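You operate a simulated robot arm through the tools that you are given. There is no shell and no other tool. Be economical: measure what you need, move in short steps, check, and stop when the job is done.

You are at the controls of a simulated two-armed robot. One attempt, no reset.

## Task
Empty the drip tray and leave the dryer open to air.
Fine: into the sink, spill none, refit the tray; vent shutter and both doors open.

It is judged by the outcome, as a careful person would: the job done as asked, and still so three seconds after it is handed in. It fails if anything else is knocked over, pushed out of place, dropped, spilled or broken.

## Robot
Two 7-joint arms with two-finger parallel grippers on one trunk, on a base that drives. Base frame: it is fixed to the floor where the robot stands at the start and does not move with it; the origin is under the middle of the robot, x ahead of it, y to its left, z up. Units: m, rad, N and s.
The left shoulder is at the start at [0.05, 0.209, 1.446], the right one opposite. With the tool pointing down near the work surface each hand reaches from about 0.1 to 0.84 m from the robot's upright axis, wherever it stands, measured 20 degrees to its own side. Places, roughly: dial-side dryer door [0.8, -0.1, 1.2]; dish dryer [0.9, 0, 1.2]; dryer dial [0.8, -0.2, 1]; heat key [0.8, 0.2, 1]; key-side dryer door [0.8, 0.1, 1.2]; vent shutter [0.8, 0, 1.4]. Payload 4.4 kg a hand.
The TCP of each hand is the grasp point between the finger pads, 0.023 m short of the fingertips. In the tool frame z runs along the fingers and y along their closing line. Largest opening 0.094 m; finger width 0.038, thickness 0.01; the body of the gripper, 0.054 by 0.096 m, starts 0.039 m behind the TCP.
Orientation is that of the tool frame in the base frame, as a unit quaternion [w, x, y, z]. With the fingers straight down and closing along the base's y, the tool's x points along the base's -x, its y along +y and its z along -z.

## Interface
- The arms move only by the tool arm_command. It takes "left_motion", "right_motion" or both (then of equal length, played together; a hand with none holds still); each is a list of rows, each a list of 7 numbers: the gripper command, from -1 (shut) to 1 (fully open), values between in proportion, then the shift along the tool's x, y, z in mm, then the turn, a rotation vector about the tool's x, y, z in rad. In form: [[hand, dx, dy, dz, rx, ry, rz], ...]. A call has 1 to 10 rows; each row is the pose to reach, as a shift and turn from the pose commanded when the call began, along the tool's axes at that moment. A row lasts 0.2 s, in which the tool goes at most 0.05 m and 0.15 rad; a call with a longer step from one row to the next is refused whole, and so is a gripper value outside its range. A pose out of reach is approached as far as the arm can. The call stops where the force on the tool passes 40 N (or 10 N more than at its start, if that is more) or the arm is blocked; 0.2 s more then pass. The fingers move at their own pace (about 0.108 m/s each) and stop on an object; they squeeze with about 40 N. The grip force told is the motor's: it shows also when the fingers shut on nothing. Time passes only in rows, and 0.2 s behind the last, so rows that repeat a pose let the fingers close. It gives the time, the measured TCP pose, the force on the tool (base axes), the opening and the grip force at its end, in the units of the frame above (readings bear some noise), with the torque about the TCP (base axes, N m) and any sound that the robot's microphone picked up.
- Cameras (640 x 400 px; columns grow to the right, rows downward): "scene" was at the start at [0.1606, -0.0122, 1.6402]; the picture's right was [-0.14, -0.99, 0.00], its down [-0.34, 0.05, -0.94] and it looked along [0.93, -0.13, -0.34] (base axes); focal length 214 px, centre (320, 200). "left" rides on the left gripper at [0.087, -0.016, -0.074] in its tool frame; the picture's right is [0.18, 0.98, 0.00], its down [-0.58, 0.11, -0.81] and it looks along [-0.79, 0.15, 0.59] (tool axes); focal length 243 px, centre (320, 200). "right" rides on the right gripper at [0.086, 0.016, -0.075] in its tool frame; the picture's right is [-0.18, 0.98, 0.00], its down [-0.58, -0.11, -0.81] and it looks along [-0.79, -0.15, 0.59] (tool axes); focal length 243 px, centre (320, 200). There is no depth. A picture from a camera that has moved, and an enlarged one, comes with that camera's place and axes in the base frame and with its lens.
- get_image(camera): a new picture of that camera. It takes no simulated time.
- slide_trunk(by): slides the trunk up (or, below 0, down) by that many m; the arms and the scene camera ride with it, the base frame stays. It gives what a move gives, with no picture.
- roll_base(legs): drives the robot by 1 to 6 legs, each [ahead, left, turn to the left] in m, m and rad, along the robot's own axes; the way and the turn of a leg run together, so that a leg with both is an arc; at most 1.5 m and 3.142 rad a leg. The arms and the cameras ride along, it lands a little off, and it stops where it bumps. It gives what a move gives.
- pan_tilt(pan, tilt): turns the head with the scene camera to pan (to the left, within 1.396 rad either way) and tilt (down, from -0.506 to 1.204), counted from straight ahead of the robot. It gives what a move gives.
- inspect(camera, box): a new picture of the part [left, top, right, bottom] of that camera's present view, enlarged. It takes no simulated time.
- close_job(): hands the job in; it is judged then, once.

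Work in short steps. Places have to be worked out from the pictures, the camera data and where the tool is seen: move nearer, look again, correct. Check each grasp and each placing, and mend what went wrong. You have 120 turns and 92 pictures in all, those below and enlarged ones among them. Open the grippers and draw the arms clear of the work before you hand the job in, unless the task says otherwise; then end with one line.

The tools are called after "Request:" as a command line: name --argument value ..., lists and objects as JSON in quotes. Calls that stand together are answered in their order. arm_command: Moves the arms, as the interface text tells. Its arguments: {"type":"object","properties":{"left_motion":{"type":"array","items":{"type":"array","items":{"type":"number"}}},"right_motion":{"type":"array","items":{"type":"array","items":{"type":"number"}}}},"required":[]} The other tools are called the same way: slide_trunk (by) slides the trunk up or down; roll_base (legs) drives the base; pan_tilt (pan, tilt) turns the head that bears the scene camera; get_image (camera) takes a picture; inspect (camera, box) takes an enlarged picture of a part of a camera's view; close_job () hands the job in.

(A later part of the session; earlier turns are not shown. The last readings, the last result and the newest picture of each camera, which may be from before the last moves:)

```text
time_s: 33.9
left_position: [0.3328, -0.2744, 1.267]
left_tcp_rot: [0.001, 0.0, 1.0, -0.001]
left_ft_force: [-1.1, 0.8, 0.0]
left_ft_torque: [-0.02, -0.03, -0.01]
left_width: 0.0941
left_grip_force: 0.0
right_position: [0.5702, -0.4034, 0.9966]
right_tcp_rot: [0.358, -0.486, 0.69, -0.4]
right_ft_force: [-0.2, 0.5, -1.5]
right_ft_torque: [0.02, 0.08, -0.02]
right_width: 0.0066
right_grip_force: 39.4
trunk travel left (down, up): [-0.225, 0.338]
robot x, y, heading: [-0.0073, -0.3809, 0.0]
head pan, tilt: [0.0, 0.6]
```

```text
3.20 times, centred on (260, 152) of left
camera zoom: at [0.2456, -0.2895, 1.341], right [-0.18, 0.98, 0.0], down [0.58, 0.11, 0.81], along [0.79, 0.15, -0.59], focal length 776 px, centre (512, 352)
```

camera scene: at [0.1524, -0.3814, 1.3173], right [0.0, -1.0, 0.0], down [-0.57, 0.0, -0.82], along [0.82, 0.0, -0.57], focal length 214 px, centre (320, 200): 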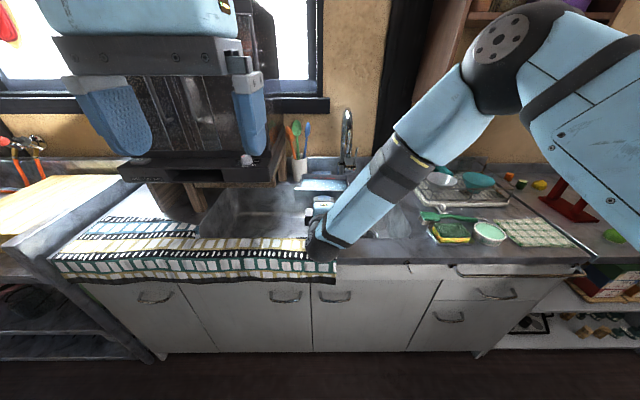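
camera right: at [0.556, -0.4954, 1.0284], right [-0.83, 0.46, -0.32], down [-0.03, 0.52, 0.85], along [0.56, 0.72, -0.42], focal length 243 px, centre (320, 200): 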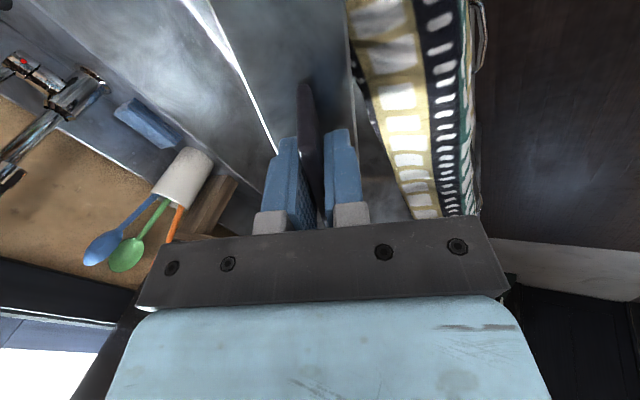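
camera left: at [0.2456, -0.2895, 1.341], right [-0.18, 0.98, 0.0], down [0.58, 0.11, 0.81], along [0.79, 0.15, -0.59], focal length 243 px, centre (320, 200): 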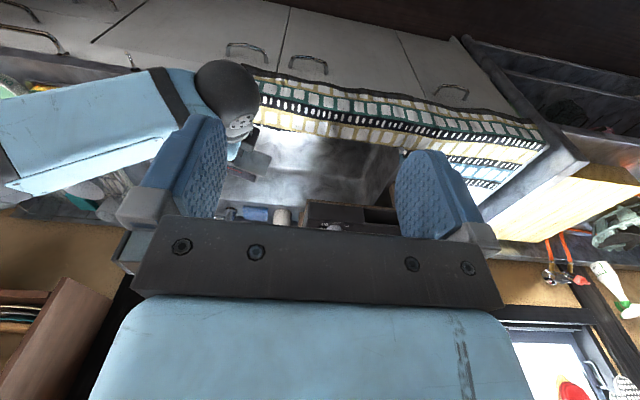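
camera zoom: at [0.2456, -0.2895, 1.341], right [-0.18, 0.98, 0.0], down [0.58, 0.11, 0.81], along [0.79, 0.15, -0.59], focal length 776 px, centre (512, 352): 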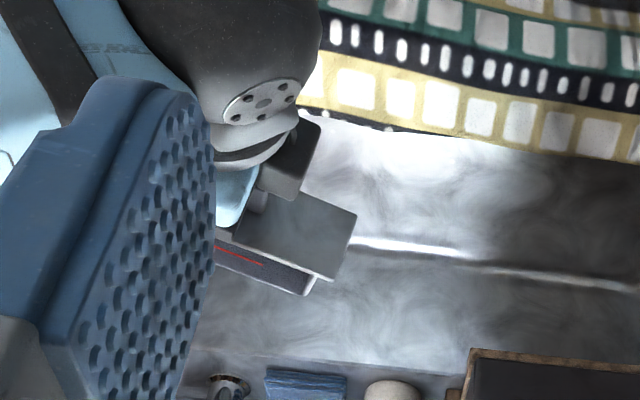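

I'll bring the hand back forward over the sink and level the tray to see how much is left.

Request:
arm_command --right_motion '[[-1, -6, -6, 13, 0.07, -0.041, -0.027], [-1, -12, -12, 25, 0.141, -0.083, -0.054], [-1, -18, -18, 38, 0.212, -0.125, -0.082], [-1, -25, -23, 50, 0.282, -0.166, -0.109], [-1, -31, -29, 63, 0.353, -0.208, -0.136], [-1, -37, -35, 75, 0.423, -0.249, -0.163]]'

Request:
inspect --camera "scene" --box '[260, 120, 420, 220]'

Request:
inspect --camera "left" --box '[170, 90, 350, 215]'

```text
time_s: 35.3
left_position: [0.3326, -0.2737, 1.2681]
left_tcp_rot: [0.001, 0.0, 1.0, -0.001]
left_ft_force: [-0.1, 0.0, 0.2]
left_ft_torque: [-0.01, -0.01, -0.04]
left_width: 0.0941
left_grip_force: 0.0
right_position: [0.6606, -0.3909, 0.9994]
right_tcp_rot: [-0.5, 0.501, -0.5, 0.499]
right_ft_force: [-0.2, 0.0, -1.4]
right_ft_torque: [0.01, 0.14, 0.02]
right_width: 0.0069
right_grip_force: 40.2
trunk travel left (down, up): [-0.225, 0.338]
robot x, y, heading: [-0.0031, -0.3846, 0.001]
head pan, tilt: [0.0, 0.6]
```

```text
4.00 times, centred on (340, 170) of scene
camera zoom: at [0.1526, -0.381, 1.3173], right [0.0, -1.0, 0.0], down [-0.57, 0.0, -0.82], along [0.82, 0.0, -0.57], focal length 858 px, centre (240, 320)
```

zoom: 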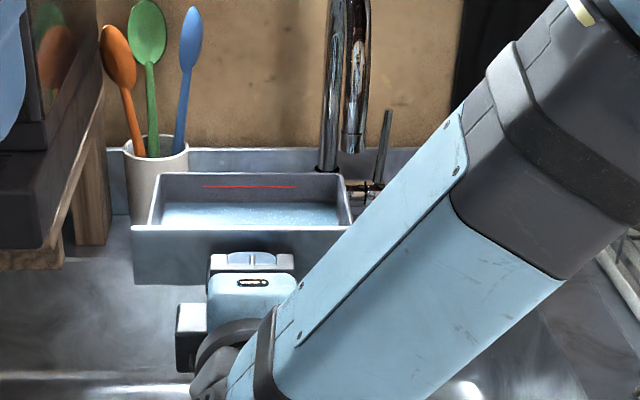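

```text
3.20 times, centred on (260, 152) of left
camera zoom: at [0.2461, -0.2896, 1.3409], right [-0.18, 0.98, 0.0], down [0.58, 0.11, 0.81], along [0.79, 0.15, -0.59], focal length 776 px, centre (512, 352)
```

zoom: 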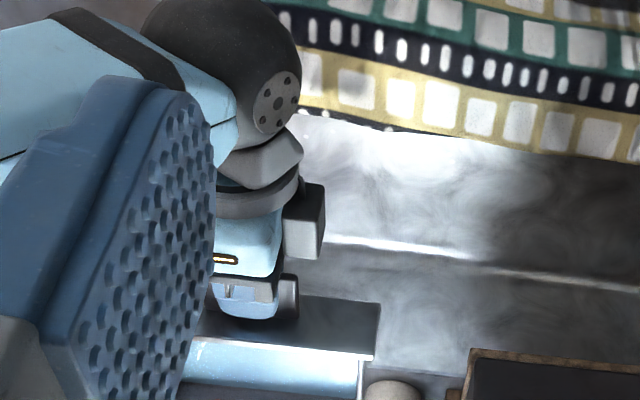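

About half the water is left and the sink surround looks dry. Rolling sideways about the hand's axis toward the known-reachable roll pose should drain it better. I'll pour over the right wall, slightly farther in.

Request:
arm_command --right_motion '[[-1, 0, 0, 6, 0, 0, 0.05], [-1, 0, 0, 14, 0, 0, 0.13], [-1, 0, 0, 22, 0, 0, 0.21], [-1, 0, 0, 28, 0, 0, 0.29], [-1, 0, 0, 30, 0, 0, 0.37], [-1, 0, 0, 30, 0, 0, 0.45], [-1, 0, 0, 30, 0, 0, 0.53], [-1, 0, 0, 30, 0, 0, 0.61], [-1, 0, 0, 30, 0, 0, 0.69], [-1, 0, 0, 30, 0, 0, 0.77]]'

Request:
inspect --camera "scene" --box '[260, 120, 420, 220]'

```text
time_s: 37.5
left_position: [0.3328, -0.2747, 1.2685]
left_tcp_rot: [0.0, 0.0, 1.0, -0.001]
left_ft_force: [0.2, 0.0, 0.8]
left_ft_torque: [0.0, -0.01, 0.0]
left_width: 0.094
left_grip_force: 0.0
right_position: [0.6905, -0.3911, 1.0006]
right_tcp_rot: [0.651, -0.276, 0.652, -0.275]
right_ft_force: [-0.2, -0.2, -1.8]
right_ft_torque: [0.01, 0.13, -0.01]
right_width: 0.0066
right_grip_force: 40.7
trunk travel left (down, up): [-0.225, 0.338]
robot x, y, heading: [-0.0017, -0.3846, -0.008]
head pan, tilt: [0.0, 0.6]
```

```text
4.00 times, centred on (340, 170) of scene
camera zoom: at [0.1525, -0.3815, 1.3173], right [0.0, -1.0, 0.0], down [-0.57, 0.0, -0.82], along [0.82, 0.0, -0.57], focal length 858 px, centre (240, 320)
```

zoom: 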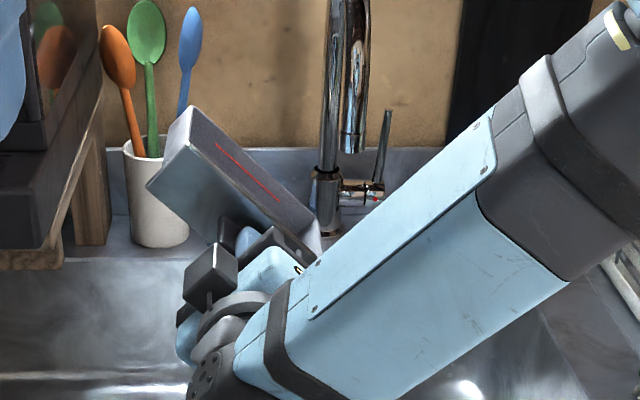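

Working well. I'll continue the roll past vertical and hold to drain.

Request:
arm_command --right_motion '[[-1, 0, 0, 0, 0, 0, 0.1], [-1, 0, 0, 0, 0, 0, 0.2], [-1, 0, 0, 0, 0, 0, 0.3], [-1, 0, 0, 0, 0, 0, 0.4], [-1, 0, 0, 0, 0, 0, 0.5], [-1, 0, 0, 0, 0, 0, 0.6], [-1, 0, 0, 0, 0, 0, 0.7], [-1, 0, 0, 0, 0, 0, 0.8], [-1, 0, 0, 0, 0, 0, 0.9], [-1, 0, 0, 0, 0, 0, 1.0]]'

Request:
inspect --camera "scene" --box '[260, 120, 420, 220]'

```text
time_s: 39.7
left_position: [0.3331, -0.2743, 1.2681]
left_tcp_rot: [0.0, 0.001, 1.0, -0.002]
left_ft_force: [-0.6, -0.4, 0.3]
left_ft_torque: [0.0, 0.02, 0.0]
left_width: 0.094
left_grip_force: 0.1
right_position: [0.6895, -0.3897, 0.9993]
right_tcp_rot: [0.703, 0.07, 0.705, 0.072]
right_ft_force: [-0.1, 0.6, -1.4]
right_ft_torque: [0.02, 0.15, 0.01]
right_width: 0.0067
right_grip_force: 39.4
trunk travel left (down, up): [-0.225, 0.338]
robot x, y, heading: [-0.0059, -0.3837, -0.005]
head pan, tilt: [0.0, 0.6]
```

```text
4.00 times, centred on (340, 170) of scene
camera zoom: at [0.1524, -0.3814, 1.3173], right [0.0, -1.0, 0.0], down [-0.57, 0.0, -0.82], along [0.82, 0.0, -0.57], focal length 858 px, centre (240, 320)
```

zoom: 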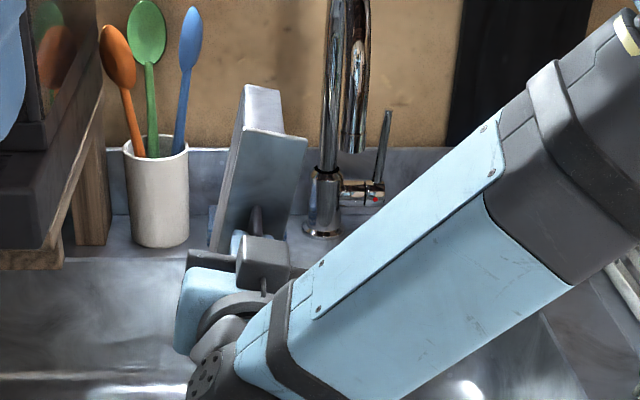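

Tray is past vertical. I'll add a bit more roll and hold a second.

Request:
arm_command --right_motion '[[-1, 0, 0, 0, 0, 0, 0.1], [-1, 0, 0, 0, 0, 0, 0.2], [-1, 0, 0, 0, 0, 0, 0.3], [-1, 0, 0, 0, 0, 0, 0.35], [-1, 0, 0, 0, 0, 0, 0.35], [-1, 0, 0, 0, 0, 0, 0.35], [-1, 0, 0, 0, 0, 0, 0.35], [-1, 0, 0, 0, 0, 0, 0.35], [-1, 0, 0, 0, 0, 0, 0.35], [-1, 0, 0, 0, 0, 0, 0.35]]'

Request:
arm_command --right_motion '[[-1, 0, 0, 0, 0, 0, -0.11], [-1, 0, 0, 0, 0, 0, -0.22], [-1, 0, 0, 0, 0, 0, -0.33], [-1, 0, 0, 0, 0, 0, -0.44], [-1, 0, 0, 0, 0, 0, -0.55], [-1, 0, 0, 0, 0, 0, -0.66], [-1, 0, 0, 0, 0, 0, -0.77], [-1, 0, 0, 0, 0, 0, -0.88], [-1, 0, 0, 0, 0, 0, -0.99], [-1, 0, 0, 0, 0, 0, -1.1]]'

Request:
arm_command --right_motion '[[-1, 0, 0, 0, 0, 0, -0.11], [-1, 0, 0, 0, 0, 0, -0.22], [-1, 0, 0, 0, 0, 0, -0.33], [-1, 0, 0, 0, 0, 0, -0.44], [-1, 0, 0, 0, 0, 0, -0.55], [-1, 0, 0, 0, 0, 0, -0.66], [-1, 0, 0, 0, 0, 0, -0.77], [-1, 0, 0, 0, 0, 0, -0.88], [-1, 0, 0, 0, 0, 0, -0.99], [-1, 0, 0, 0, 0, 0, -1.02]]'

Request:
inspect --camera "scene" --box '[260, 120, 420, 220]'

```text
time_s: 41.9
left_position: [0.3336, -0.2739, 1.2676]
left_tcp_rot: [0.0, 0.0, 1.0, -0.001]
left_ft_force: [0.3, -0.4, 0.6]
left_ft_torque: [-0.03, 0.01, 0.01]
left_width: 0.0939
left_grip_force: 0.1
right_position: [0.6898, -0.3908, 0.9994]
right_tcp_rot: [0.68, 0.192, 0.682, 0.192]
right_ft_force: [-0.4, -0.1, -2.0]
right_ft_torque: [-0.02, 0.15, -0.01]
right_width: 0.0067
right_grip_force: 39.9
trunk travel left (down, up): [-0.225, 0.338]
robot x, y, heading: [-0.0042, -0.3794, -0.001]
head pan, tilt: [0.0, 0.6]
```

```text
time_s: 44.1
left_position: [0.3338, -0.274, 1.2671]
left_tcp_rot: [-0.001, 0.0, 1.0, -0.001]
left_ft_force: [-0.2, 0.1, 0.7]
left_ft_torque: [0.01, -0.03, -0.03]
left_width: 0.0939
left_grip_force: 0.1
right_position: [0.6901, -0.3895, 1.0003]
right_tcp_rot: [0.679, -0.193, 0.681, -0.192]
right_ft_force: [0.5, -0.8, -0.5]
right_ft_torque: [0.01, 0.16, -0.01]
right_width: 0.0069
right_grip_force: 40.0
trunk travel left (down, up): [-0.225, 0.338]
robot x, y, heading: [-0.0036, -0.3809, -0.001]
head pan, tilt: [0.0, 0.6]
```

```text
time_s: 46.3
left_position: [0.3331, -0.2739, 1.2674]
left_tcp_rot: [0.0, 0.0, 1.0, -0.001]
left_ft_force: [-0.8, 1.0, 0.1]
left_ft_torque: [0.01, 0.02, -0.01]
left_width: 0.0937
left_grip_force: 0.1
right_position: [0.6893, -0.3892, 0.9988]
right_tcp_rot: [-0.499, 0.502, -0.5, 0.499]
right_ft_force: [0.5, -0.1, -1.4]
right_ft_torque: [-0.02, 0.12, -0.01]
right_width: 0.0065
right_grip_force: 40.4
trunk travel left (down, up): [-0.225, 0.338]
robot x, y, heading: [-0.0053, -0.3821, 0.004]
head pan, tilt: [0.0, 0.6]
```

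```text
4.00 times, centred on (340, 170) of scene
camera zoom: at [0.1524, -0.3814, 1.3173], right [0.0, -1.0, 0.0], down [-0.57, 0.0, -0.82], along [0.82, 0.0, -0.57], focal length 858 px, centre (240, 320)
```

zoom: 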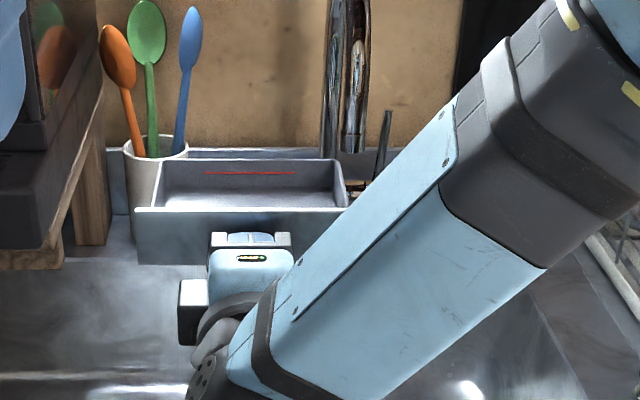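

The tray is empty. I'll retract it from over the sink and drive back in front of the dryer.

Request:
arm_command --right_motion '[[-1, 0, -2, -16, 0, 0, 0], [-1, 0, -4, -32, 0, 0, 0], [-1, 0, -6, -48, 0, 0, 0], [-1, 0, -6, -64, 0, 0, 0], [-1, 0, -6, -80, 0, 0, 0], [-1, 0, -6, -96, 0, 0, 0], [-1, 0, -6, -112, 0, 0, 0], [-1, 0, -6, -125, 0, 0, 0]]'

Request:
roll_base --legs '[[-0.06, 0, 0], [0, 0.385, 0]]'

Request:
get_image --camera "left"

Request:
get_image --camera "right"

```text
time_s: 48.1
left_position: [0.3339, -0.2738, 1.2682]
left_tcp_rot: [0.001, 0.0, 1.0, -0.001]
left_ft_force: [0.4, -0.1, 0.0]
left_ft_torque: [0.0, -0.02, 0.01]
left_width: 0.094
left_grip_force: 0.1
right_position: [0.5642, -0.3907, 1.0055]
right_tcp_rot: [-0.5, 0.501, -0.5, 0.499]
right_ft_force: [-0.6, 0.8, -0.3]
right_ft_torque: [0.0, 0.13, -0.02]
right_width: 0.0062
right_grip_force: 40.1
trunk travel left (down, up): [-0.225, 0.338]
robot x, y, heading: [-0.0049, -0.3853, 0.002]
head pan, tilt: [0.0, 0.6]
```

```text
time_s: 52.6
left_position: [0.2743, 0.1142, 1.2674]
left_tcp_rot: [0.001, -0.001, 1.0, 0.0]
left_ft_force: [-0.5, -0.1, 0.7]
left_ft_torque: [0.0, 0.01, 0.04]
left_width: 0.094
left_grip_force: 0.0
right_position: [0.5066, -0.0017, 1.0051]
right_tcp_rot: [-0.5, 0.501, -0.5, 0.499]
right_ft_force: [0.5, 0.1, -2.1]
right_ft_torque: [0.0, 0.11, 0.02]
right_width: 0.0063
right_grip_force: 39.8
trunk travel left (down, up): [-0.225, 0.338]
robot x, y, heading: [-0.0659, 0.0061, 0.001]
head pan, tilt: [0.0, 0.6]
```

```text
49 pictures are left
camera left: at [0.1868, 0.0975, 1.341], right [-0.18, 0.98, 0.0], down [0.58, 0.11, 0.81], along [0.79, 0.15, -0.59], focal length 243 px, centre (320, 200)
```

left: 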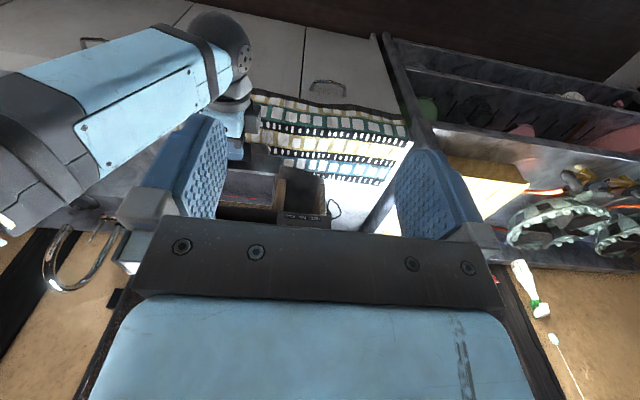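

```text
48 pictures are left
camera right: at [0.4311, -0.0874, 0.9898], right [0.0, 0.18, -0.98], down [-0.81, 0.58, 0.11], along [0.59, 0.79, 0.15], focal length 243 px, centre (320, 200)
```

right: 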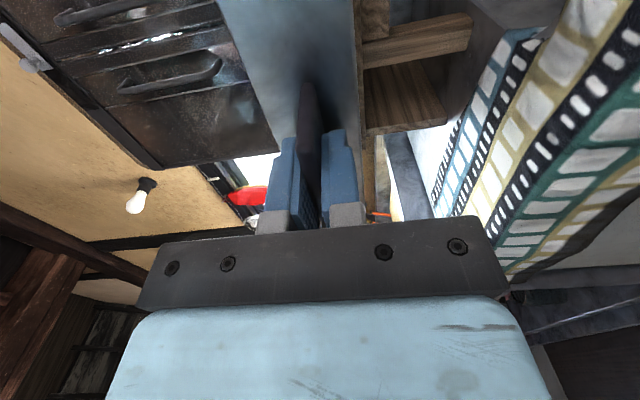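

The grip looks unchanged. I'll align y to +0.003 and advance until the tray's back is at the slot.

Request:
arm_command --right_motion '[[-1, -2, 0, 14, 0, 0, 0], [-1, -5, 1, 28, 0, 0, 0], [-1, -5, 1, 42, 0, 0, 0], [-1, -5, 1, 56, 0, 0, 0], [-1, -5, 1, 66, 0, 0, 0], [-1, -5, 1, 66, 0, 0, 0]]'

Request:
inspect --camera "left" --box '[180, 120, 360, 232]'

```text
time_s: 54.0
left_position: [0.2733, 0.1136, 1.2674]
left_tcp_rot: [0.0, 0.0, 1.0, 0.0]
left_ft_force: [0.9, 0.2, 0.0]
left_ft_torque: [-0.02, 0.04, 0.01]
left_width: 0.094
left_grip_force: 0.1
right_position: [0.5723, 0.0021, 1.0036]
right_tcp_rot: [-0.5, 0.501, -0.501, 0.499]
right_ft_force: [-0.8, -0.4, -1.0]
right_ft_torque: [-0.01, 0.09, 0.01]
right_width: 0.0066
right_grip_force: 40.0
trunk travel left (down, up): [-0.225, 0.338]
robot x, y, heading: [-0.061, 0.0072, -0.002]
head pan, tilt: [0.0, 0.6]
```

```text
3.56 times, centred on (270, 176) of left
camera zoom: at [0.1867, 0.0975, 1.341], right [-0.18, 0.98, 0.0], down [0.58, 0.11, 0.81], along [0.79, 0.15, -0.59], focal length 863 px, centre (498, 285)
```

zoom: 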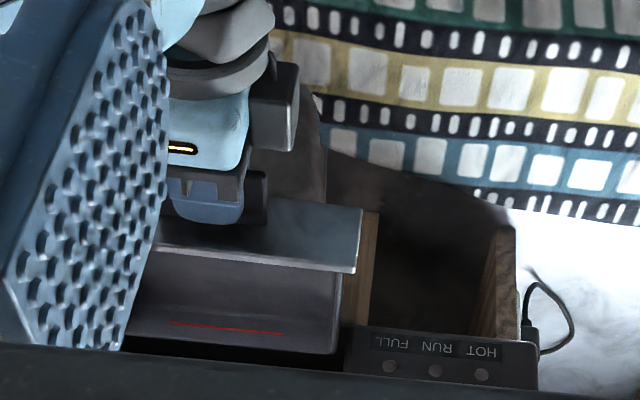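

Alignment matches the withdrawal view. I'll insert steadily.

Request:
arm_command --right_motion '[[-1, 0, 0, 8, 0, 0, 0], [-1, 0, 0, 18, 0, 0, 0], [-1, 0, 0, 30, 0, 0, 0], [-1, 0, 0, 44, 0, 0, 0], [-1, 0, 0, 58, 0, 0, 0], [-1, 0, 0, 72, 0, 0, 0], [-1, 0, 0, 86, 0, 0, 0], [-1, 0, 0, 100, 0, 0, 0], [-1, 0, 0, 112, 0, 0, 0], [-1, 0, 0, 120, 0, 0, 0]]'

Request:
arm_command --right_motion '[[-1, 0, 0, 3, 0, 0, 0], [-1, 0, 0, 6, 0, 0, 0], [-1, 0, 0, 9, 0, 0, 0], [-1, 0, 0, 9, 0, 0, 0]]'

Request:
inspect --camera "left" --box '[180, 120, 360, 232]'

Request:
get_image --camera "right"

```text
time_s: 54.6
left_position: [0.2709, 0.1131, 1.2682]
left_tcp_rot: [0.002, 0.0, 1.0, -0.001]
left_ft_force: [0.5, -0.7, -0.2]
left_ft_torque: [-0.06, 0.0, 0.05]
left_width: 0.0939
left_grip_force: 0.0
right_position: [0.5789, 0.0019, 1.0018]
right_tcp_rot: [-0.498, 0.505, -0.5, 0.497]
right_ft_force: [-26.6, -4.5, 3.3]
right_ft_torque: [-0.09, -0.1, -0.83]
right_width: 0.0065
right_grip_force: 39.8
trunk travel left (down, up): [-0.225, 0.338]
robot x, y, heading: [-0.0614, 0.0084, -0.007]
head pan, tilt: [0.0, 0.6]
stopped in row 2 (right hand): the force on the tool passed its limit at 48 N (the readings are from after the stop); the commanded pose is now the measured one
```

```text
time_s: 55.0
left_position: [0.2706, 0.1123, 1.2691]
left_tcp_rot: [0.001, 0.001, 1.0, 0.0]
left_ft_force: [0.0, 0.7, -0.2]
left_ft_torque: [-0.04, 0.02, -0.03]
left_width: 0.0942
left_grip_force: 0.1
right_position: [0.5787, 0.0034, 1.0]
right_tcp_rot: [-0.496, 0.507, -0.501, 0.496]
right_ft_force: [-21.4, -2.3, 1.9]
right_ft_torque: [-0.28, -0.18, -1.2]
right_width: 0.0068
right_grip_force: 40.0
trunk travel left (down, up): [-0.225, 0.338]
robot x, y, heading: [-0.0669, 0.0011, -0.001]
head pan, tilt: [0.0, 0.6]
stopped in row 2 (right hand): the force on the tool passed its limit at 44 N (the readings are from after the stop); the commanded pose is now the measured one
```

```text
3.56 times, centred on (270, 176) of left
camera zoom: at [0.1829, 0.0969, 1.3417], right [-0.18, 0.98, 0.0], down [0.58, 0.11, 0.81], along [0.79, 0.15, -0.59], focal length 863 px, centre (498, 285)
```

zoom: 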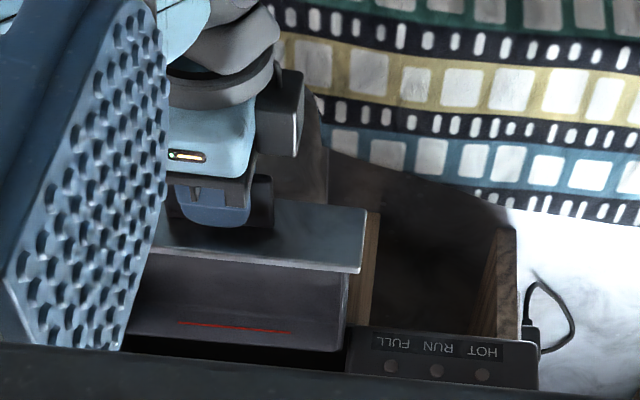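

```text
45 pictures are left
camera right: at [0.5034, -0.0814, 0.9859], right [-0.02, 0.18, -0.98], down [-0.81, 0.58, 0.12], along [0.59, 0.8, 0.14], focal length 243 px, centre (320, 200)
```

right: 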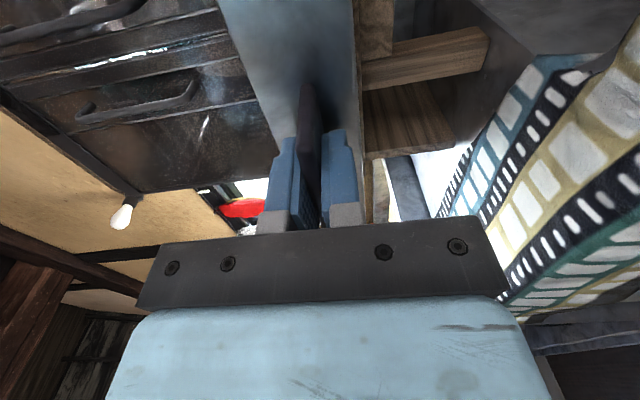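

The insertion is blocked at the slot mouth. I'll back off 20 mm and look closely at the tray's attitude in the grip.

Request:
arm_command --right_motion '[[-1, 0, 0, -8, 0, 0, 0], [-1, 0, 0, -20, 0, 0, 0], [-1, 0, 0, -20, 0, 0, 0]]'

Request:
inspect --camera "scene" --box '[230, 150, 390, 250]'

Request:
inspect --camera "left" --box '[205, 140, 325, 215]'

```text
time_s: 55.8
left_position: [0.273, 0.1125, 1.2679]
left_tcp_rot: [-0.001, 0.001, 1.0, -0.001]
left_ft_force: [0.1, -0.1, 0.8]
left_ft_torque: [0.01, 0.0, 0.01]
left_width: 0.0939
left_grip_force: 0.1
right_position: [0.5622, 0.0028, 0.9995]
right_tcp_rot: [-0.496, 0.506, -0.502, 0.496]
right_ft_force: [-0.1, 0.1, -2.4]
right_ft_torque: [0.03, 0.11, 0.02]
right_width: 0.0062
right_grip_force: 40.0
trunk travel left (down, up): [-0.225, 0.338]
robot x, y, heading: [-0.0667, 0.0029, -0.006]
head pan, tilt: [0.0, 0.6]
```

```text
4.00 times, centred on (310, 200) of scene
camera zoom: at [0.0929, 0.0057, 1.3172], right [0.0, -1.0, 0.0], down [-0.57, 0.0, -0.82], along [0.82, 0.0, -0.57], focal length 858 px, centre (360, 200)
```

zoom: 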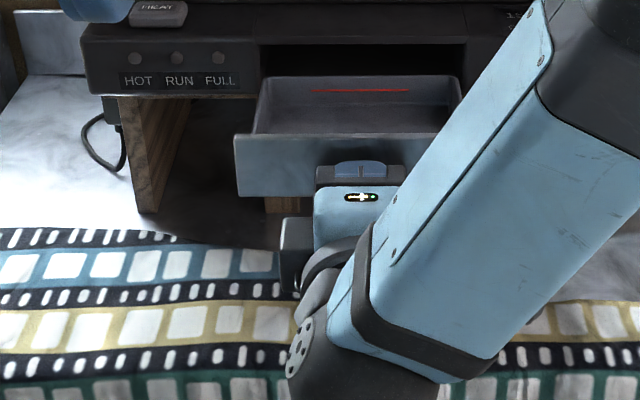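

```text
5.33 times, centred on (265, 178) of left
camera zoom: at [0.1866, 0.097, 1.3409], right [-0.18, 0.98, 0.0], down [0.58, 0.11, 0.81], along [0.79, 0.15, -0.59], focal length 1294 px, centre (613, 320)
```

zoom: 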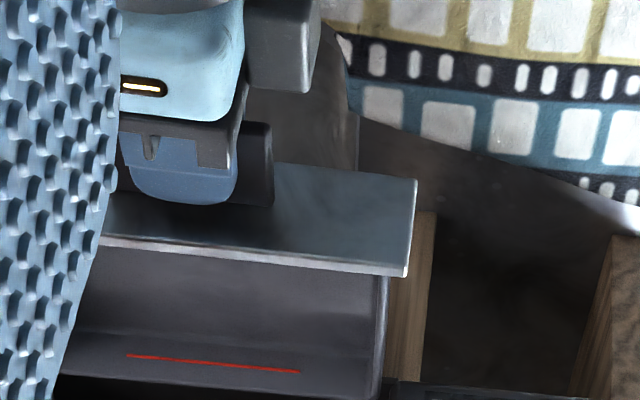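

Lateral alignment is good (slot centre y≈0.003, ~7 mm clearance per side), so the rear bottom edge is likely hitting the sill. I'll raise ~8 mm, pitch the rear up slightly and retry.

Request:
arm_command --right_motion '[[-1, 0, -5, 0, 0.015, 0, 0], [-1, 0, -8, 5, 0.03, 0, 0], [-1, 0, -8, 15, 0.03, 0, 0], [-1, 0, -8, 25, 0.03, 0, 0], [-1, 0, -8, 32, 0.03, 0, 0], [-1, 0, -8, 40, 0.03, 0, 0]]'

Request:
inspect --camera "scene" --box '[230, 150, 390, 250]'

```text
time_s: 57.2
left_position: [0.2727, 0.1137, 1.2686]
left_tcp_rot: [0.0, 0.0, 1.0, -0.001]
left_ft_force: [-1.3, -0.6, -0.6]
left_ft_torque: [-0.01, 0.02, 0.03]
left_width: 0.094
left_grip_force: 0.0
right_position: [0.6021, 0.0036, 1.0064]
right_tcp_rot: [0.504, -0.499, 0.494, -0.503]
right_ft_force: [-0.5, -0.4, -0.6]
right_ft_torque: [0.01, 0.15, 0.0]
right_width: 0.0063
right_grip_force: 40.3
trunk travel left (down, up): [-0.225, 0.338]
robot x, y, heading: [-0.0649, 0.0074, -0.001]
head pan, tilt: [0.0, 0.6]
```

```text
4.00 times, centred on (310, 200) of scene
camera zoom: at [0.0925, 0.0057, 1.3173], right [0.0, -1.0, 0.0], down [-0.57, 0.0, -0.82], along [0.82, 0.0, -0.57], focal length 858 px, centre (360, 200)
```

zoom: 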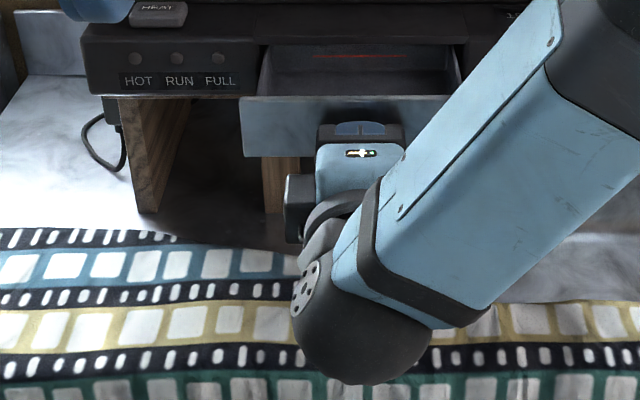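

It's entering. Continuing while easing back to level.

Request:
arm_command --right_motion '[[-1, 0, 0, 10, 0, 0, 0], [-1, 0, 0, 20, 0, 0, 0], [-1, 0, 0, 30, 0, 0, 0], [-1, 0, 1, 42, -0.005, 0, 0], [-1, 0, 2, 54, -0.01, 0, 0], [-1, 0, 3, 66, -0.013, 0, 0], [-1, 0, 3, 78, -0.013, 0, 0], [-1, 0, 3, 88, -0.013, 0, 0], [-1, 0, 3, 94, -0.013, 0, 0]]'

Request:
inspect --camera "scene" --box '[230, 150, 390, 250]'

```text
time_s: 59.2
left_position: [0.2734, 0.113, 1.2678]
left_tcp_rot: [-0.001, 0.0, 1.0, -0.001]
left_ft_force: [0.3, -0.2, 0.0]
left_ft_torque: [0.01, -0.01, 0.02]
left_width: 0.094
left_grip_force: 0.0
right_position: [0.6964, 0.0038, 1.0054]
right_tcp_rot: [-0.501, 0.502, -0.498, 0.5]
right_ft_force: [0.0, -0.2, -1.0]
right_ft_torque: [0.0, 0.12, 0.02]
right_width: 0.0064
right_grip_force: 40.2
trunk travel left (down, up): [-0.225, 0.338]
robot x, y, heading: [-0.0665, 0.0068, -0.002]
head pan, tilt: [0.0, 0.6]
```

```text
4.00 times, centred on (310, 200) of scene
camera zoom: at [0.0924, 0.0057, 1.3173], right [0.0, -1.0, 0.0], down [-0.57, 0.0, -0.82], along [0.82, 0.0, -0.57], focal length 858 px, centre (360, 200)
```

zoom: 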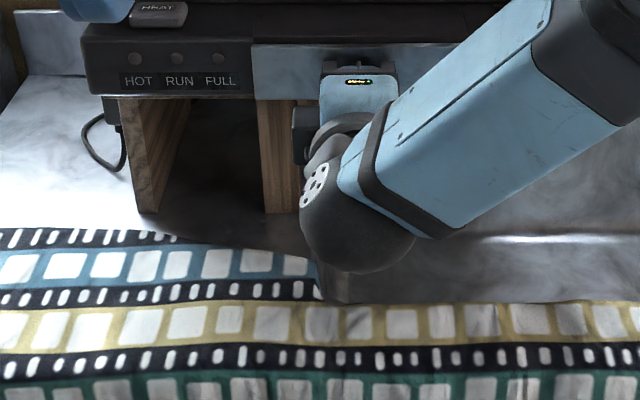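

Nearly home. I'll push until it seats (small steps, force-limited).

Request:
arm_command --right_motion '[[-1, 0, 1, 2, 0, 0, 0], [-1, 0, 1, 4, 0, 0, 0], [-1, 0, 1, 6, 0, 0, 0], [-1, 0, 1, 8, 0, 0, 0]]'

```text
time_s: 60.2
left_position: [0.2681, 0.1111, 1.2692]
left_tcp_rot: [0.002, 0.001, 1.0, 0.001]
left_ft_force: [-0.2, 0.5, 0.7]
left_ft_torque: [0.0, 0.01, 0.05]
left_width: 0.0938
left_grip_force: 0.0
right_position: [0.6993, 0.0048, 1.0042]
right_tcp_rot: [-0.5, 0.504, -0.497, 0.498]
right_ft_force: [-19.5, -3.3, 8.2]
right_ft_torque: [0.38, -0.21, -0.34]
right_width: 0.0065
right_grip_force: 40.4
trunk travel left (down, up): [-0.225, 0.338]
robot x, y, heading: [-0.0634, 0.0053, -0.006]
head pan, tilt: [0.0, 0.6]
stopped in row 4 (right hand): the force on the tool passed its limit at 42 N (the readings are from after the stop); the commanded pose is now the measured one
```

Seated at x=0.6993, the same as at the first grasp. Release and back away.

Request:
arm_command --right_motion '[[0, 0, 0, 0, 0, 0, 0], [1, 0, 0, 0, 0, 0, 0], [1, 0, 0, 0, 0, 0, 0], [1, 0, 0, 0, 0, 0, 0], [1, 0, 0, -20, 0, 0, 0], [1, 0, 0, -50, 0, 0, 0], [1, 0, 0, -80, 0, 0, 0], [1, 0, 0, -110, 0, 0, 0]]'

Request:
inspect --camera "scene" --box '[230, 130, 390, 230]'

Request:
inspect --camera "right" --box '[200, 0, 440, 150]'

```text
time_s: 62.0
left_position: [0.2726, 0.1135, 1.2679]
left_tcp_rot: [0.001, 0.0, 1.0, 0.0]
left_ft_force: [0.8, 0.2, 0.3]
left_ft_torque: [-0.01, -0.01, 0.05]
left_width: 0.0941
left_grip_force: 0.0
right_position: [0.5904, 0.0048, 1.0015]
right_tcp_rot: [-0.5, 0.503, -0.498, 0.499]
right_ft_force: [-0.2, -0.6, 0.2]
right_ft_torque: [0.02, -0.01, -0.01]
right_width: 0.0939
right_grip_force: 0.0
trunk travel left (down, up): [-0.225, 0.338]
robot x, y, heading: [-0.063, 0.0036, -0.002]
head pan, tilt: [0.0, 0.6]
```

```text
4.00 times, centred on (310, 180) of scene
camera zoom: at [0.0908, 0.0059, 1.3175], right [0.0, -1.0, 0.0], down [-0.56, 0.0, -0.83], along [0.83, 0.0, -0.56], focal length 858 px, centre (360, 280)
```

zoom: 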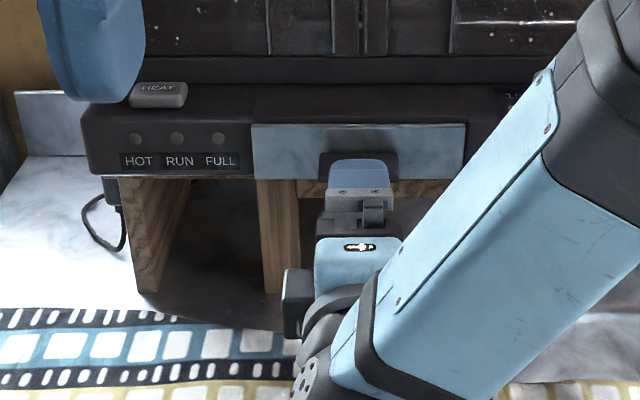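

```text
2.67 times, centred on (320, 75) of right
camera zoom: at [0.5159, -0.0813, 0.9872], right [0.0, 0.18, -0.98], down [-0.81, 0.58, 0.11], along [0.59, 0.8, 0.14], focal length 647 px, centre (320, 533)
```

zoom: 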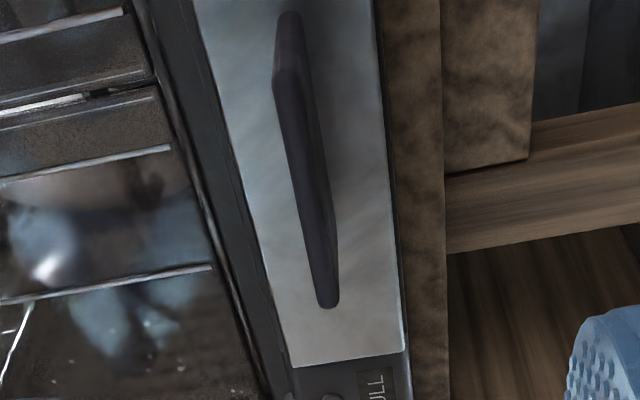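

The tray is seated flush. Next are the doors and shutter, so I'll look at them level with the head.

Request:
pan_tilt --pan 0.0 --tilt 0.05

Request:
inspect --camera "scene" --box '[270, 150, 370, 212]'

Request:
inspect --camera "scene" --box '[250, 170, 390, 258]'

```text
time_s: 63.0
left_position: [0.272, 0.1146, 1.2673]
left_tcp_rot: [0.001, 0.0, 1.0, -0.001]
left_ft_force: [0.3, -0.9, 0.4]
left_ft_torque: [-0.01, -0.03, 0.02]
left_width: 0.0937
left_grip_force: 0.1
right_position: [0.5913, 0.0032, 1.0033]
right_tcp_rot: [-0.5, 0.504, -0.498, 0.498]
right_ft_force: [0.8, -0.8, 0.4]
right_ft_torque: [-0.04, -0.03, -0.02]
right_width: 0.0941
right_grip_force: 0.1
trunk travel left (down, up): [-0.225, 0.338]
robot x, y, heading: [-0.0668, 0.0059, -0.002]
head pan, tilt: [0.0, 0.051]
```

```text
6.40 times, centred on (320, 181) of scene
camera zoom: at [0.0943, 0.0056, 1.3679], right [0.0, -1.0, 0.0], down [-0.05, 0.0, -1.0], along [1.0, 0.0, -0.05], focal length 1373 px, centre (320, 322)
```

zoom: 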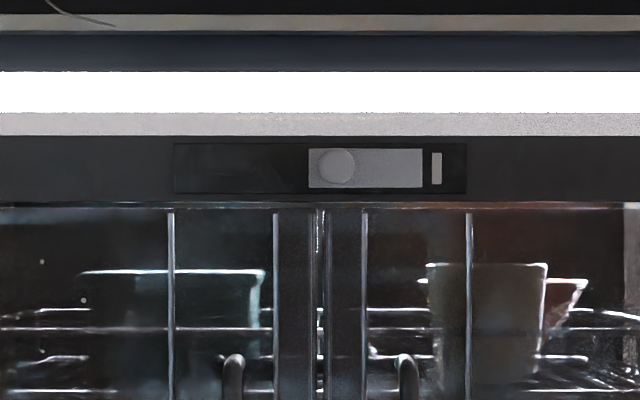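

```text
4.55 times, centred on (320, 214) of scene
camera zoom: at [0.0943, 0.0056, 1.3679], right [0.0, -1.0, 0.0], down [-0.05, 0.0, -1.0], along [1.0, 0.0, -0.05], focal length 975 px, centre (320, 136)
```

zoom: 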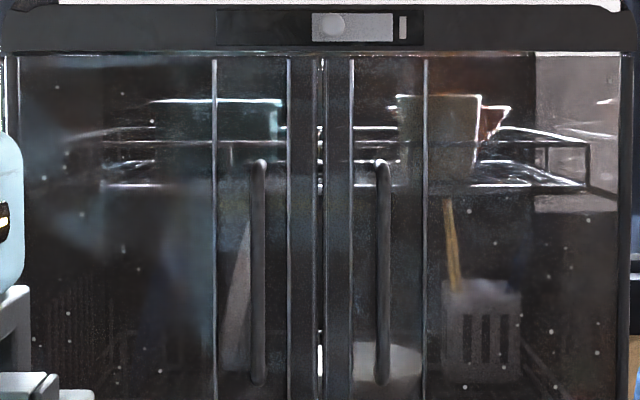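

The shutter panel sits right in its track with ~65 mm free to the left, its knob at y≈0, z≈1.41, x≈0.775. The handles are vertical bars at y≈+0.05/−0.045, z 1.165–1.31. I'll raise the right hand and roll it so the fingers close horizontally.

Request:
arm_command --right_motion '[[1, 10, -20, -12, 0, 0, 0.15], [1, 20, -44, -24, 0, 0, 0.3], [1, 30, -68, -36, 0, 0, 0.45], [1, 40, -92, -48, 0, 0, 0.6], [1, 50, -116, -60, 0, 0, 0.75], [1, 60, -140, -60, 0, 0, 0.9], [1, 70, -164, -60, 0, 0, 1.05], [1, 80, -188, -60, 0, 0, 1.2], [1, 90, -212, -60, 0, 0, 1.35], [1, 100, -237, -60, 0, 0, 1.5]]'

Request:
roll_base --legs '[[0.06, 0, 0]]'

Request:
get_image --camera "scene"

Request:
get_image --camera "right"

```text
time_s: 65.2
left_position: [0.2716, 0.1117, 1.2678]
left_tcp_rot: [0.001, 0.001, 1.0, 0.0]
left_ft_force: [-0.2, 0.0, 0.7]
left_ft_torque: [0.01, 0.01, 0.01]
left_width: 0.0942
left_grip_force: 0.1
right_position: [0.5342, -0.0961, 1.2398]
right_tcp_rot: [0.705, -0.03, 0.708, -0.023]
right_ft_force: [-0.1, -0.6, 0.0]
right_ft_torque: [-0.01, -0.01, 0.01]
right_width: 0.0941
right_grip_force: 0.1
trunk travel left (down, up): [-0.225, 0.338]
robot x, y, heading: [-0.0653, 0.0066, -0.005]
head pan, tilt: [0.0, 0.051]
```

```text
time_s: 66.2
left_position: [0.3327, 0.1123, 1.268]
left_tcp_rot: [0.0, 0.0, 1.0, -0.001]
left_ft_force: [1.4, -0.4, -1.0]
left_ft_torque: [0.0, 0.06, -0.03]
left_width: 0.0938
left_grip_force: 0.1
right_position: [0.595, -0.0945, 1.2393]
right_tcp_rot: [0.705, -0.03, 0.708, -0.024]
right_ft_force: [0.3, -0.2, 0.9]
right_ft_torque: [0.01, 0.0, -0.04]
right_width: 0.0939
right_grip_force: 0.1
trunk travel left (down, up): [-0.225, 0.338]
robot x, y, heading: [-0.0047, 0.0008, -0.005]
head pan, tilt: [0.0, 0.051]
```

```text
36 pictures are left
camera scene: at [0.155, 0.0055, 1.3679], right [0.0, -1.0, 0.0], down [-0.05, 0.0, -1.0], along [1.0, 0.0, -0.05], focal length 214 px, centre (320, 200)
```

scene: 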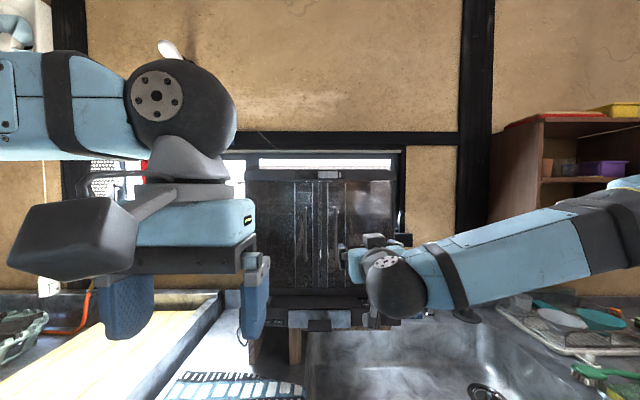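

```text
35 pictures are left
camera right: at [0.5192, -0.0839, 1.1522], right [-0.01, 0.99, 0.11], down [-0.8, -0.07, 0.59], along [0.6, -0.08, 0.8], focal length 243 px, centre (320, 200)
```

right: 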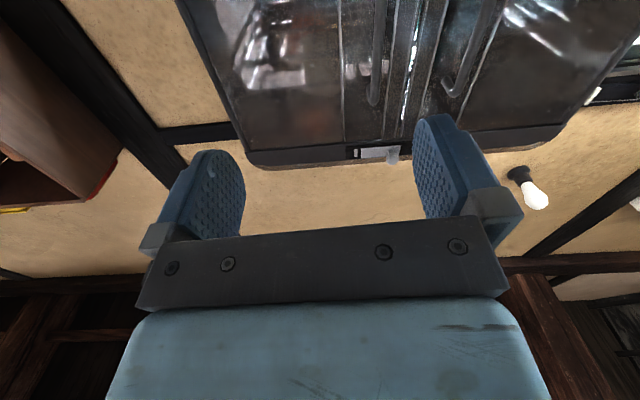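

Triangulated from two cameras: the knob is at (0.78, −0.004, 1.411), the bars at y≈−0.037 and +0.049, top z≈1.316. I'll bring the right hand in front of the knob with half-open fingers.

Request:
arm_command --right_motion '[[0.5, -36, 10, 0, 0, 0, 0.03], [0, -72, 25, 0, 0, 0, 0.077], [0, -108, 40, 20, 0, 0, 0.077], [0, -144, 60, 50, 0, 0, 0.077], [0, -178, 77, 90, 0, 0, 0.077], [0, -178, 77, 125, 0, 0, 0.077], [0, -178, 77, 140, 0, 0, 0.077]]'

Request:
get_image --camera "right"

Request:
inspect --camera "scene" --box '[270, 150, 390, 225]'

```text
refused: row 4 steps farther than a row can; nothing moved
```

```text
34 pictures are left
camera right: at [0.5192, -0.0839, 1.1522], right [-0.01, 0.99, 0.11], down [-0.8, -0.07, 0.59], along [0.6, -0.08, 0.8], focal length 243 px, centre (320, 200)
```

right: 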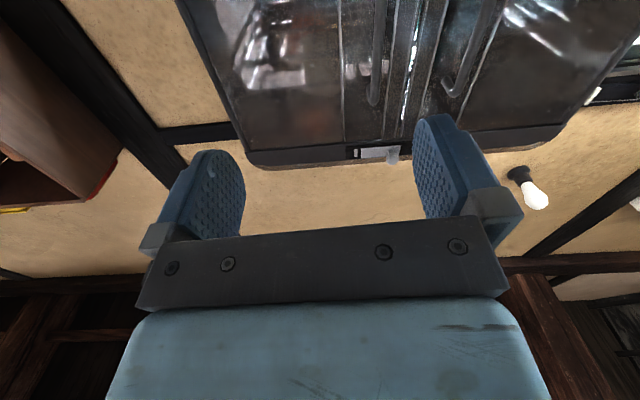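

```text
5.33 times, centred on (330, 188) of scene
camera zoom: at [0.155, 0.0055, 1.3679], right [0.0, -1.0, 0.0], down [-0.05, 0.0, -1.0], along [1.0, 0.0, -0.05], focal length 1144 px, centre (267, 267)
```

zoom: 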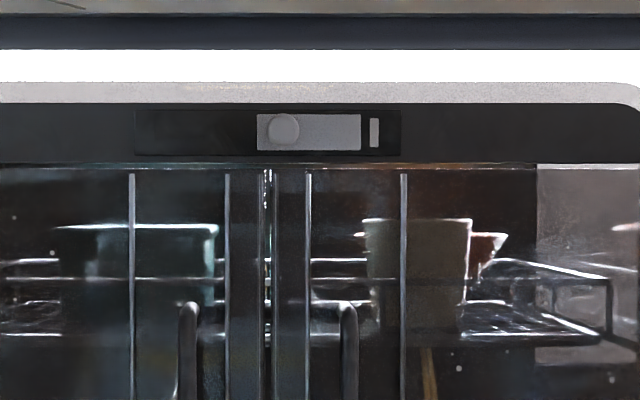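

A step was too long, so I'll use smaller steps.

Request:
arm_command --right_motion '[[0.5, -30, 10, 0, 0, 0, 0.03], [0, -60, 20, 0, 0, 0, 0.077], [0, -90, 35, 10, 0, 0, 0.077], [0, -120, 50, 25, 0, 0, 0.077], [0, -150, 65, 45, 0, 0, 0.077], [0, -178, 77, 75, 0, 0, 0.077], [0, -178, 77, 110, 0, 0, 0.077], [0, -178, 77, 135, 0, 0, 0.077]]'

Request:
get_image --camera "right"

Request:
inspect --camera "scene" --box '[270, 150, 390, 225]'

```text
time_s: 68.0
left_position: [0.3317, 0.1141, 1.2679]
left_tcp_rot: [0.001, 0.001, 1.0, -0.001]
left_ft_force: [-0.4, -0.1, 0.5]
left_ft_torque: [0.0, 0.01, -0.03]
left_width: 0.0941
left_grip_force: 0.0
right_position: [0.7307, -0.0037, 1.4117]
right_tcp_rot: [0.706, -0.002, 0.708, 0.003]
right_ft_force: [0.5, 0.2, 0.5]
right_ft_torque: [0.03, -0.01, -0.02]
right_width: 0.047
right_grip_force: 0.0
trunk travel left (down, up): [-0.225, 0.338]
robot x, y, heading: [-0.008, 0.0063, -0.002]
head pan, tilt: [0.0, 0.051]
```

```text
32 pictures are left
camera right: at [0.6542, 0.0145, 1.3258], right [-0.01, 0.98, 0.18], down [-0.8, -0.12, 0.58], along [0.6, -0.14, 0.79], focal length 243 px, centre (320, 200)
```

right: 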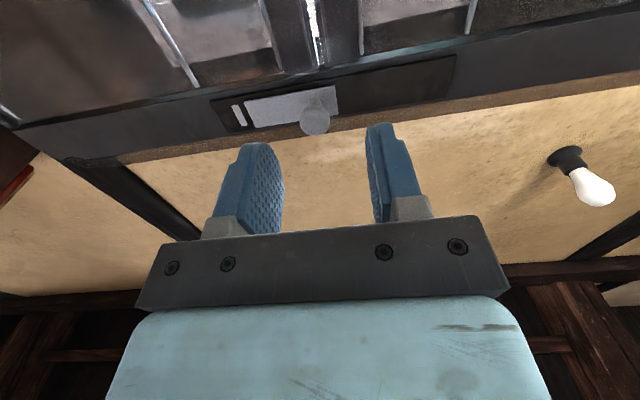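

```text
5.33 times, centred on (330, 188) of scene
camera zoom: at [0.1545, 0.006, 1.3679], right [0.0, -1.0, 0.0], down [-0.05, 0.0, -1.0], along [1.0, 0.0, -0.05], focal length 1144 px, centre (267, 267)
```

zoom: 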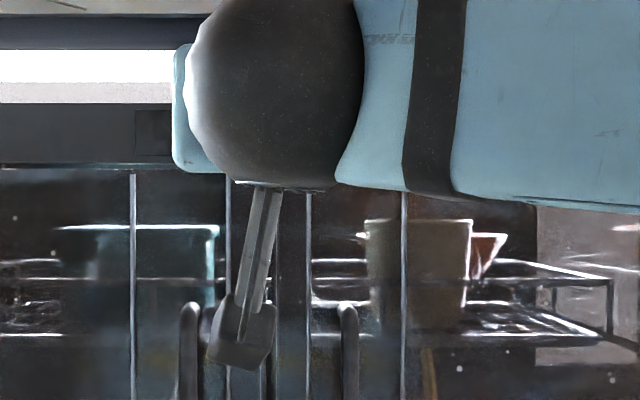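

The knob is centred between the fingers. I'll advance 30 mm and close.

Request:
arm_command --right_motion '[[0, 0, 0, 10, 0, 0, 0], [0, 0, 0, 20, 0, 0, 0], [0, 0, 0, 30, 0, 0, 0], [-1, 0, 0, 30, 0, 0, 0], [-1, 0, 0, 30, 0, 0, 0], [-1, 0, 0, 30, 0, 0, 0]]'

```text
time_s: 69.4
left_position: [0.3308, 0.1144, 1.2678]
left_tcp_rot: [0.0, 0.0, 1.0, -0.001]
left_ft_force: [-0.1, -0.5, -0.6]
left_ft_torque: [0.02, -0.02, -0.02]
left_width: 0.094
left_grip_force: 0.1
right_position: [0.7601, -0.0045, 1.4111]
right_tcp_rot: [0.705, -0.001, 0.709, 0.003]
right_ft_force: [3.0, 1.2, 1.3]
right_ft_torque: [-0.03, -0.02, 0.05]
right_width: 0.0173
right_grip_force: 45.3
trunk travel left (down, up): [-0.225, 0.338]
robot x, y, heading: [-0.009, 0.0061, -0.007]
head pan, tilt: [0.0, 0.051]
```

Knob gripped (17 mm). Slide it left.

Request:
arm_command --right_motion '[[-1, 0, 6, 0, 0, 0, 0], [-1, 0, 14, 0, 0, 0, 0], [-1, 0, 22, 0, 0, 0, 0], [-1, 0, 30, 0, 0, 0, 0], [-1, 0, 38, 0, 0, 0, 0], [-1, 0, 46, 0, 0, 0, 0], [-1, 0, 54, 0, 0, 0, 0], [-1, 0, 62, 0, 0, 0, 0], [-1, 0, 70, 0, 0, 0, 0]]'

```text
time_s: 71.4
left_position: [0.3323, 0.1079, 1.2688]
left_tcp_rot: [0.001, 0.002, 1.0, 0.002]
left_ft_force: [-0.4, 1.0, -0.9]
left_ft_torque: [-0.02, 0.02, -0.02]
left_width: 0.094
left_grip_force: 0.0
right_position: [0.7593, 0.0595, 1.411]
right_tcp_rot: [0.705, 0.002, 0.709, 0.002]
right_ft_force: [-6.6, -24.3, -7.1]
right_ft_torque: [-0.04, -0.33, -0.38]
right_width: 0.0171
right_grip_force: 44.7
trunk travel left (down, up): [-0.225, 0.338]
robot x, y, heading: [-0.0074, 0.0024, -0.006]
head pan, tilt: [0.0, 0.051]
```

The shutter slid 64 mm to its stop. Release, back off and check.

Request:
arm_command --right_motion '[[-0.2, 0, 0, 0, 0, 0, 0], [0, 0, 0, 0, 0, 0, 0], [0, 0, 0, -30, 0, 0, 0], [0, 0, 0, -70, 0, 0, 0], [0, 15, -35, -100, 0, 0, 0], [0, 40, -70, -100, 0, 0, 0], [0, 70, -100, -100, 0, 0, 0], [0, 110, -110, -100, 0, 0, 0], [0, 150, -110, -100, 0, 0, 0], [0, 175, -110, -100, 0, 0, 0]]'

Request:
inspect --camera "scene" --box '[260, 150, 400, 238]'

Request:
get_image --camera "right"

```text
time_s: 73.6
left_position: [0.3316, 0.1121, 1.2672]
left_tcp_rot: [0.0, 0.001, 1.0, 0.0]
left_ft_force: [0.8, 0.6, -0.3]
left_ft_torque: [0.0, 0.0, 0.0]
left_width: 0.094
left_grip_force: 0.0
right_position: [0.6579, -0.0447, 1.2349]
right_tcp_rot: [0.706, -0.002, 0.709, 0.004]
right_ft_force: [-0.2, 0.1, 1.1]
right_ft_torque: [0.01, -0.02, -0.03]
right_width: 0.0468
right_grip_force: 0.1
trunk travel left (down, up): [-0.225, 0.338]
robot x, y, heading: [-0.0044, 0.0037, -0.001]
head pan, tilt: [0.0, 0.051]
```

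```text
4.55 times, centred on (330, 194) of scene
camera zoom: at [0.1544, 0.0053, 1.368], right [0.0, -1.0, 0.0], down [-0.05, 0.0, -1.0], along [1.0, 0.0, -0.05], focal length 975 px, centre (274, 227)
```

zoom: 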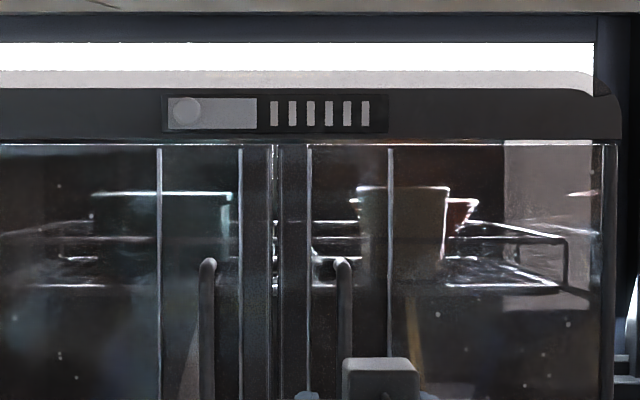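

```text
29 pictures are left
camera right: at [0.5821, -0.0265, 1.1505], right [-0.01, 0.98, 0.19], down [-0.8, -0.12, 0.58], along [0.6, -0.15, 0.79], focal length 243 px, centre (320, 200)
```

right: 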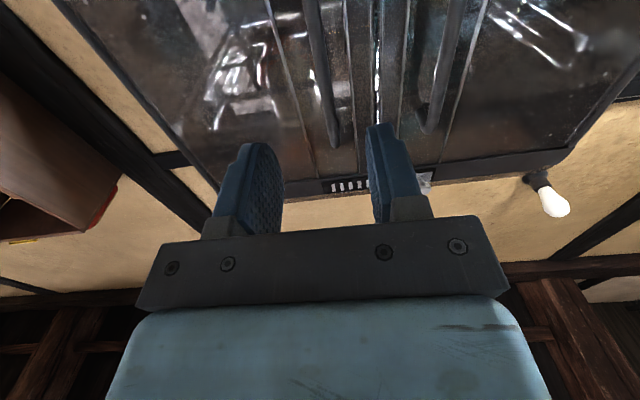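

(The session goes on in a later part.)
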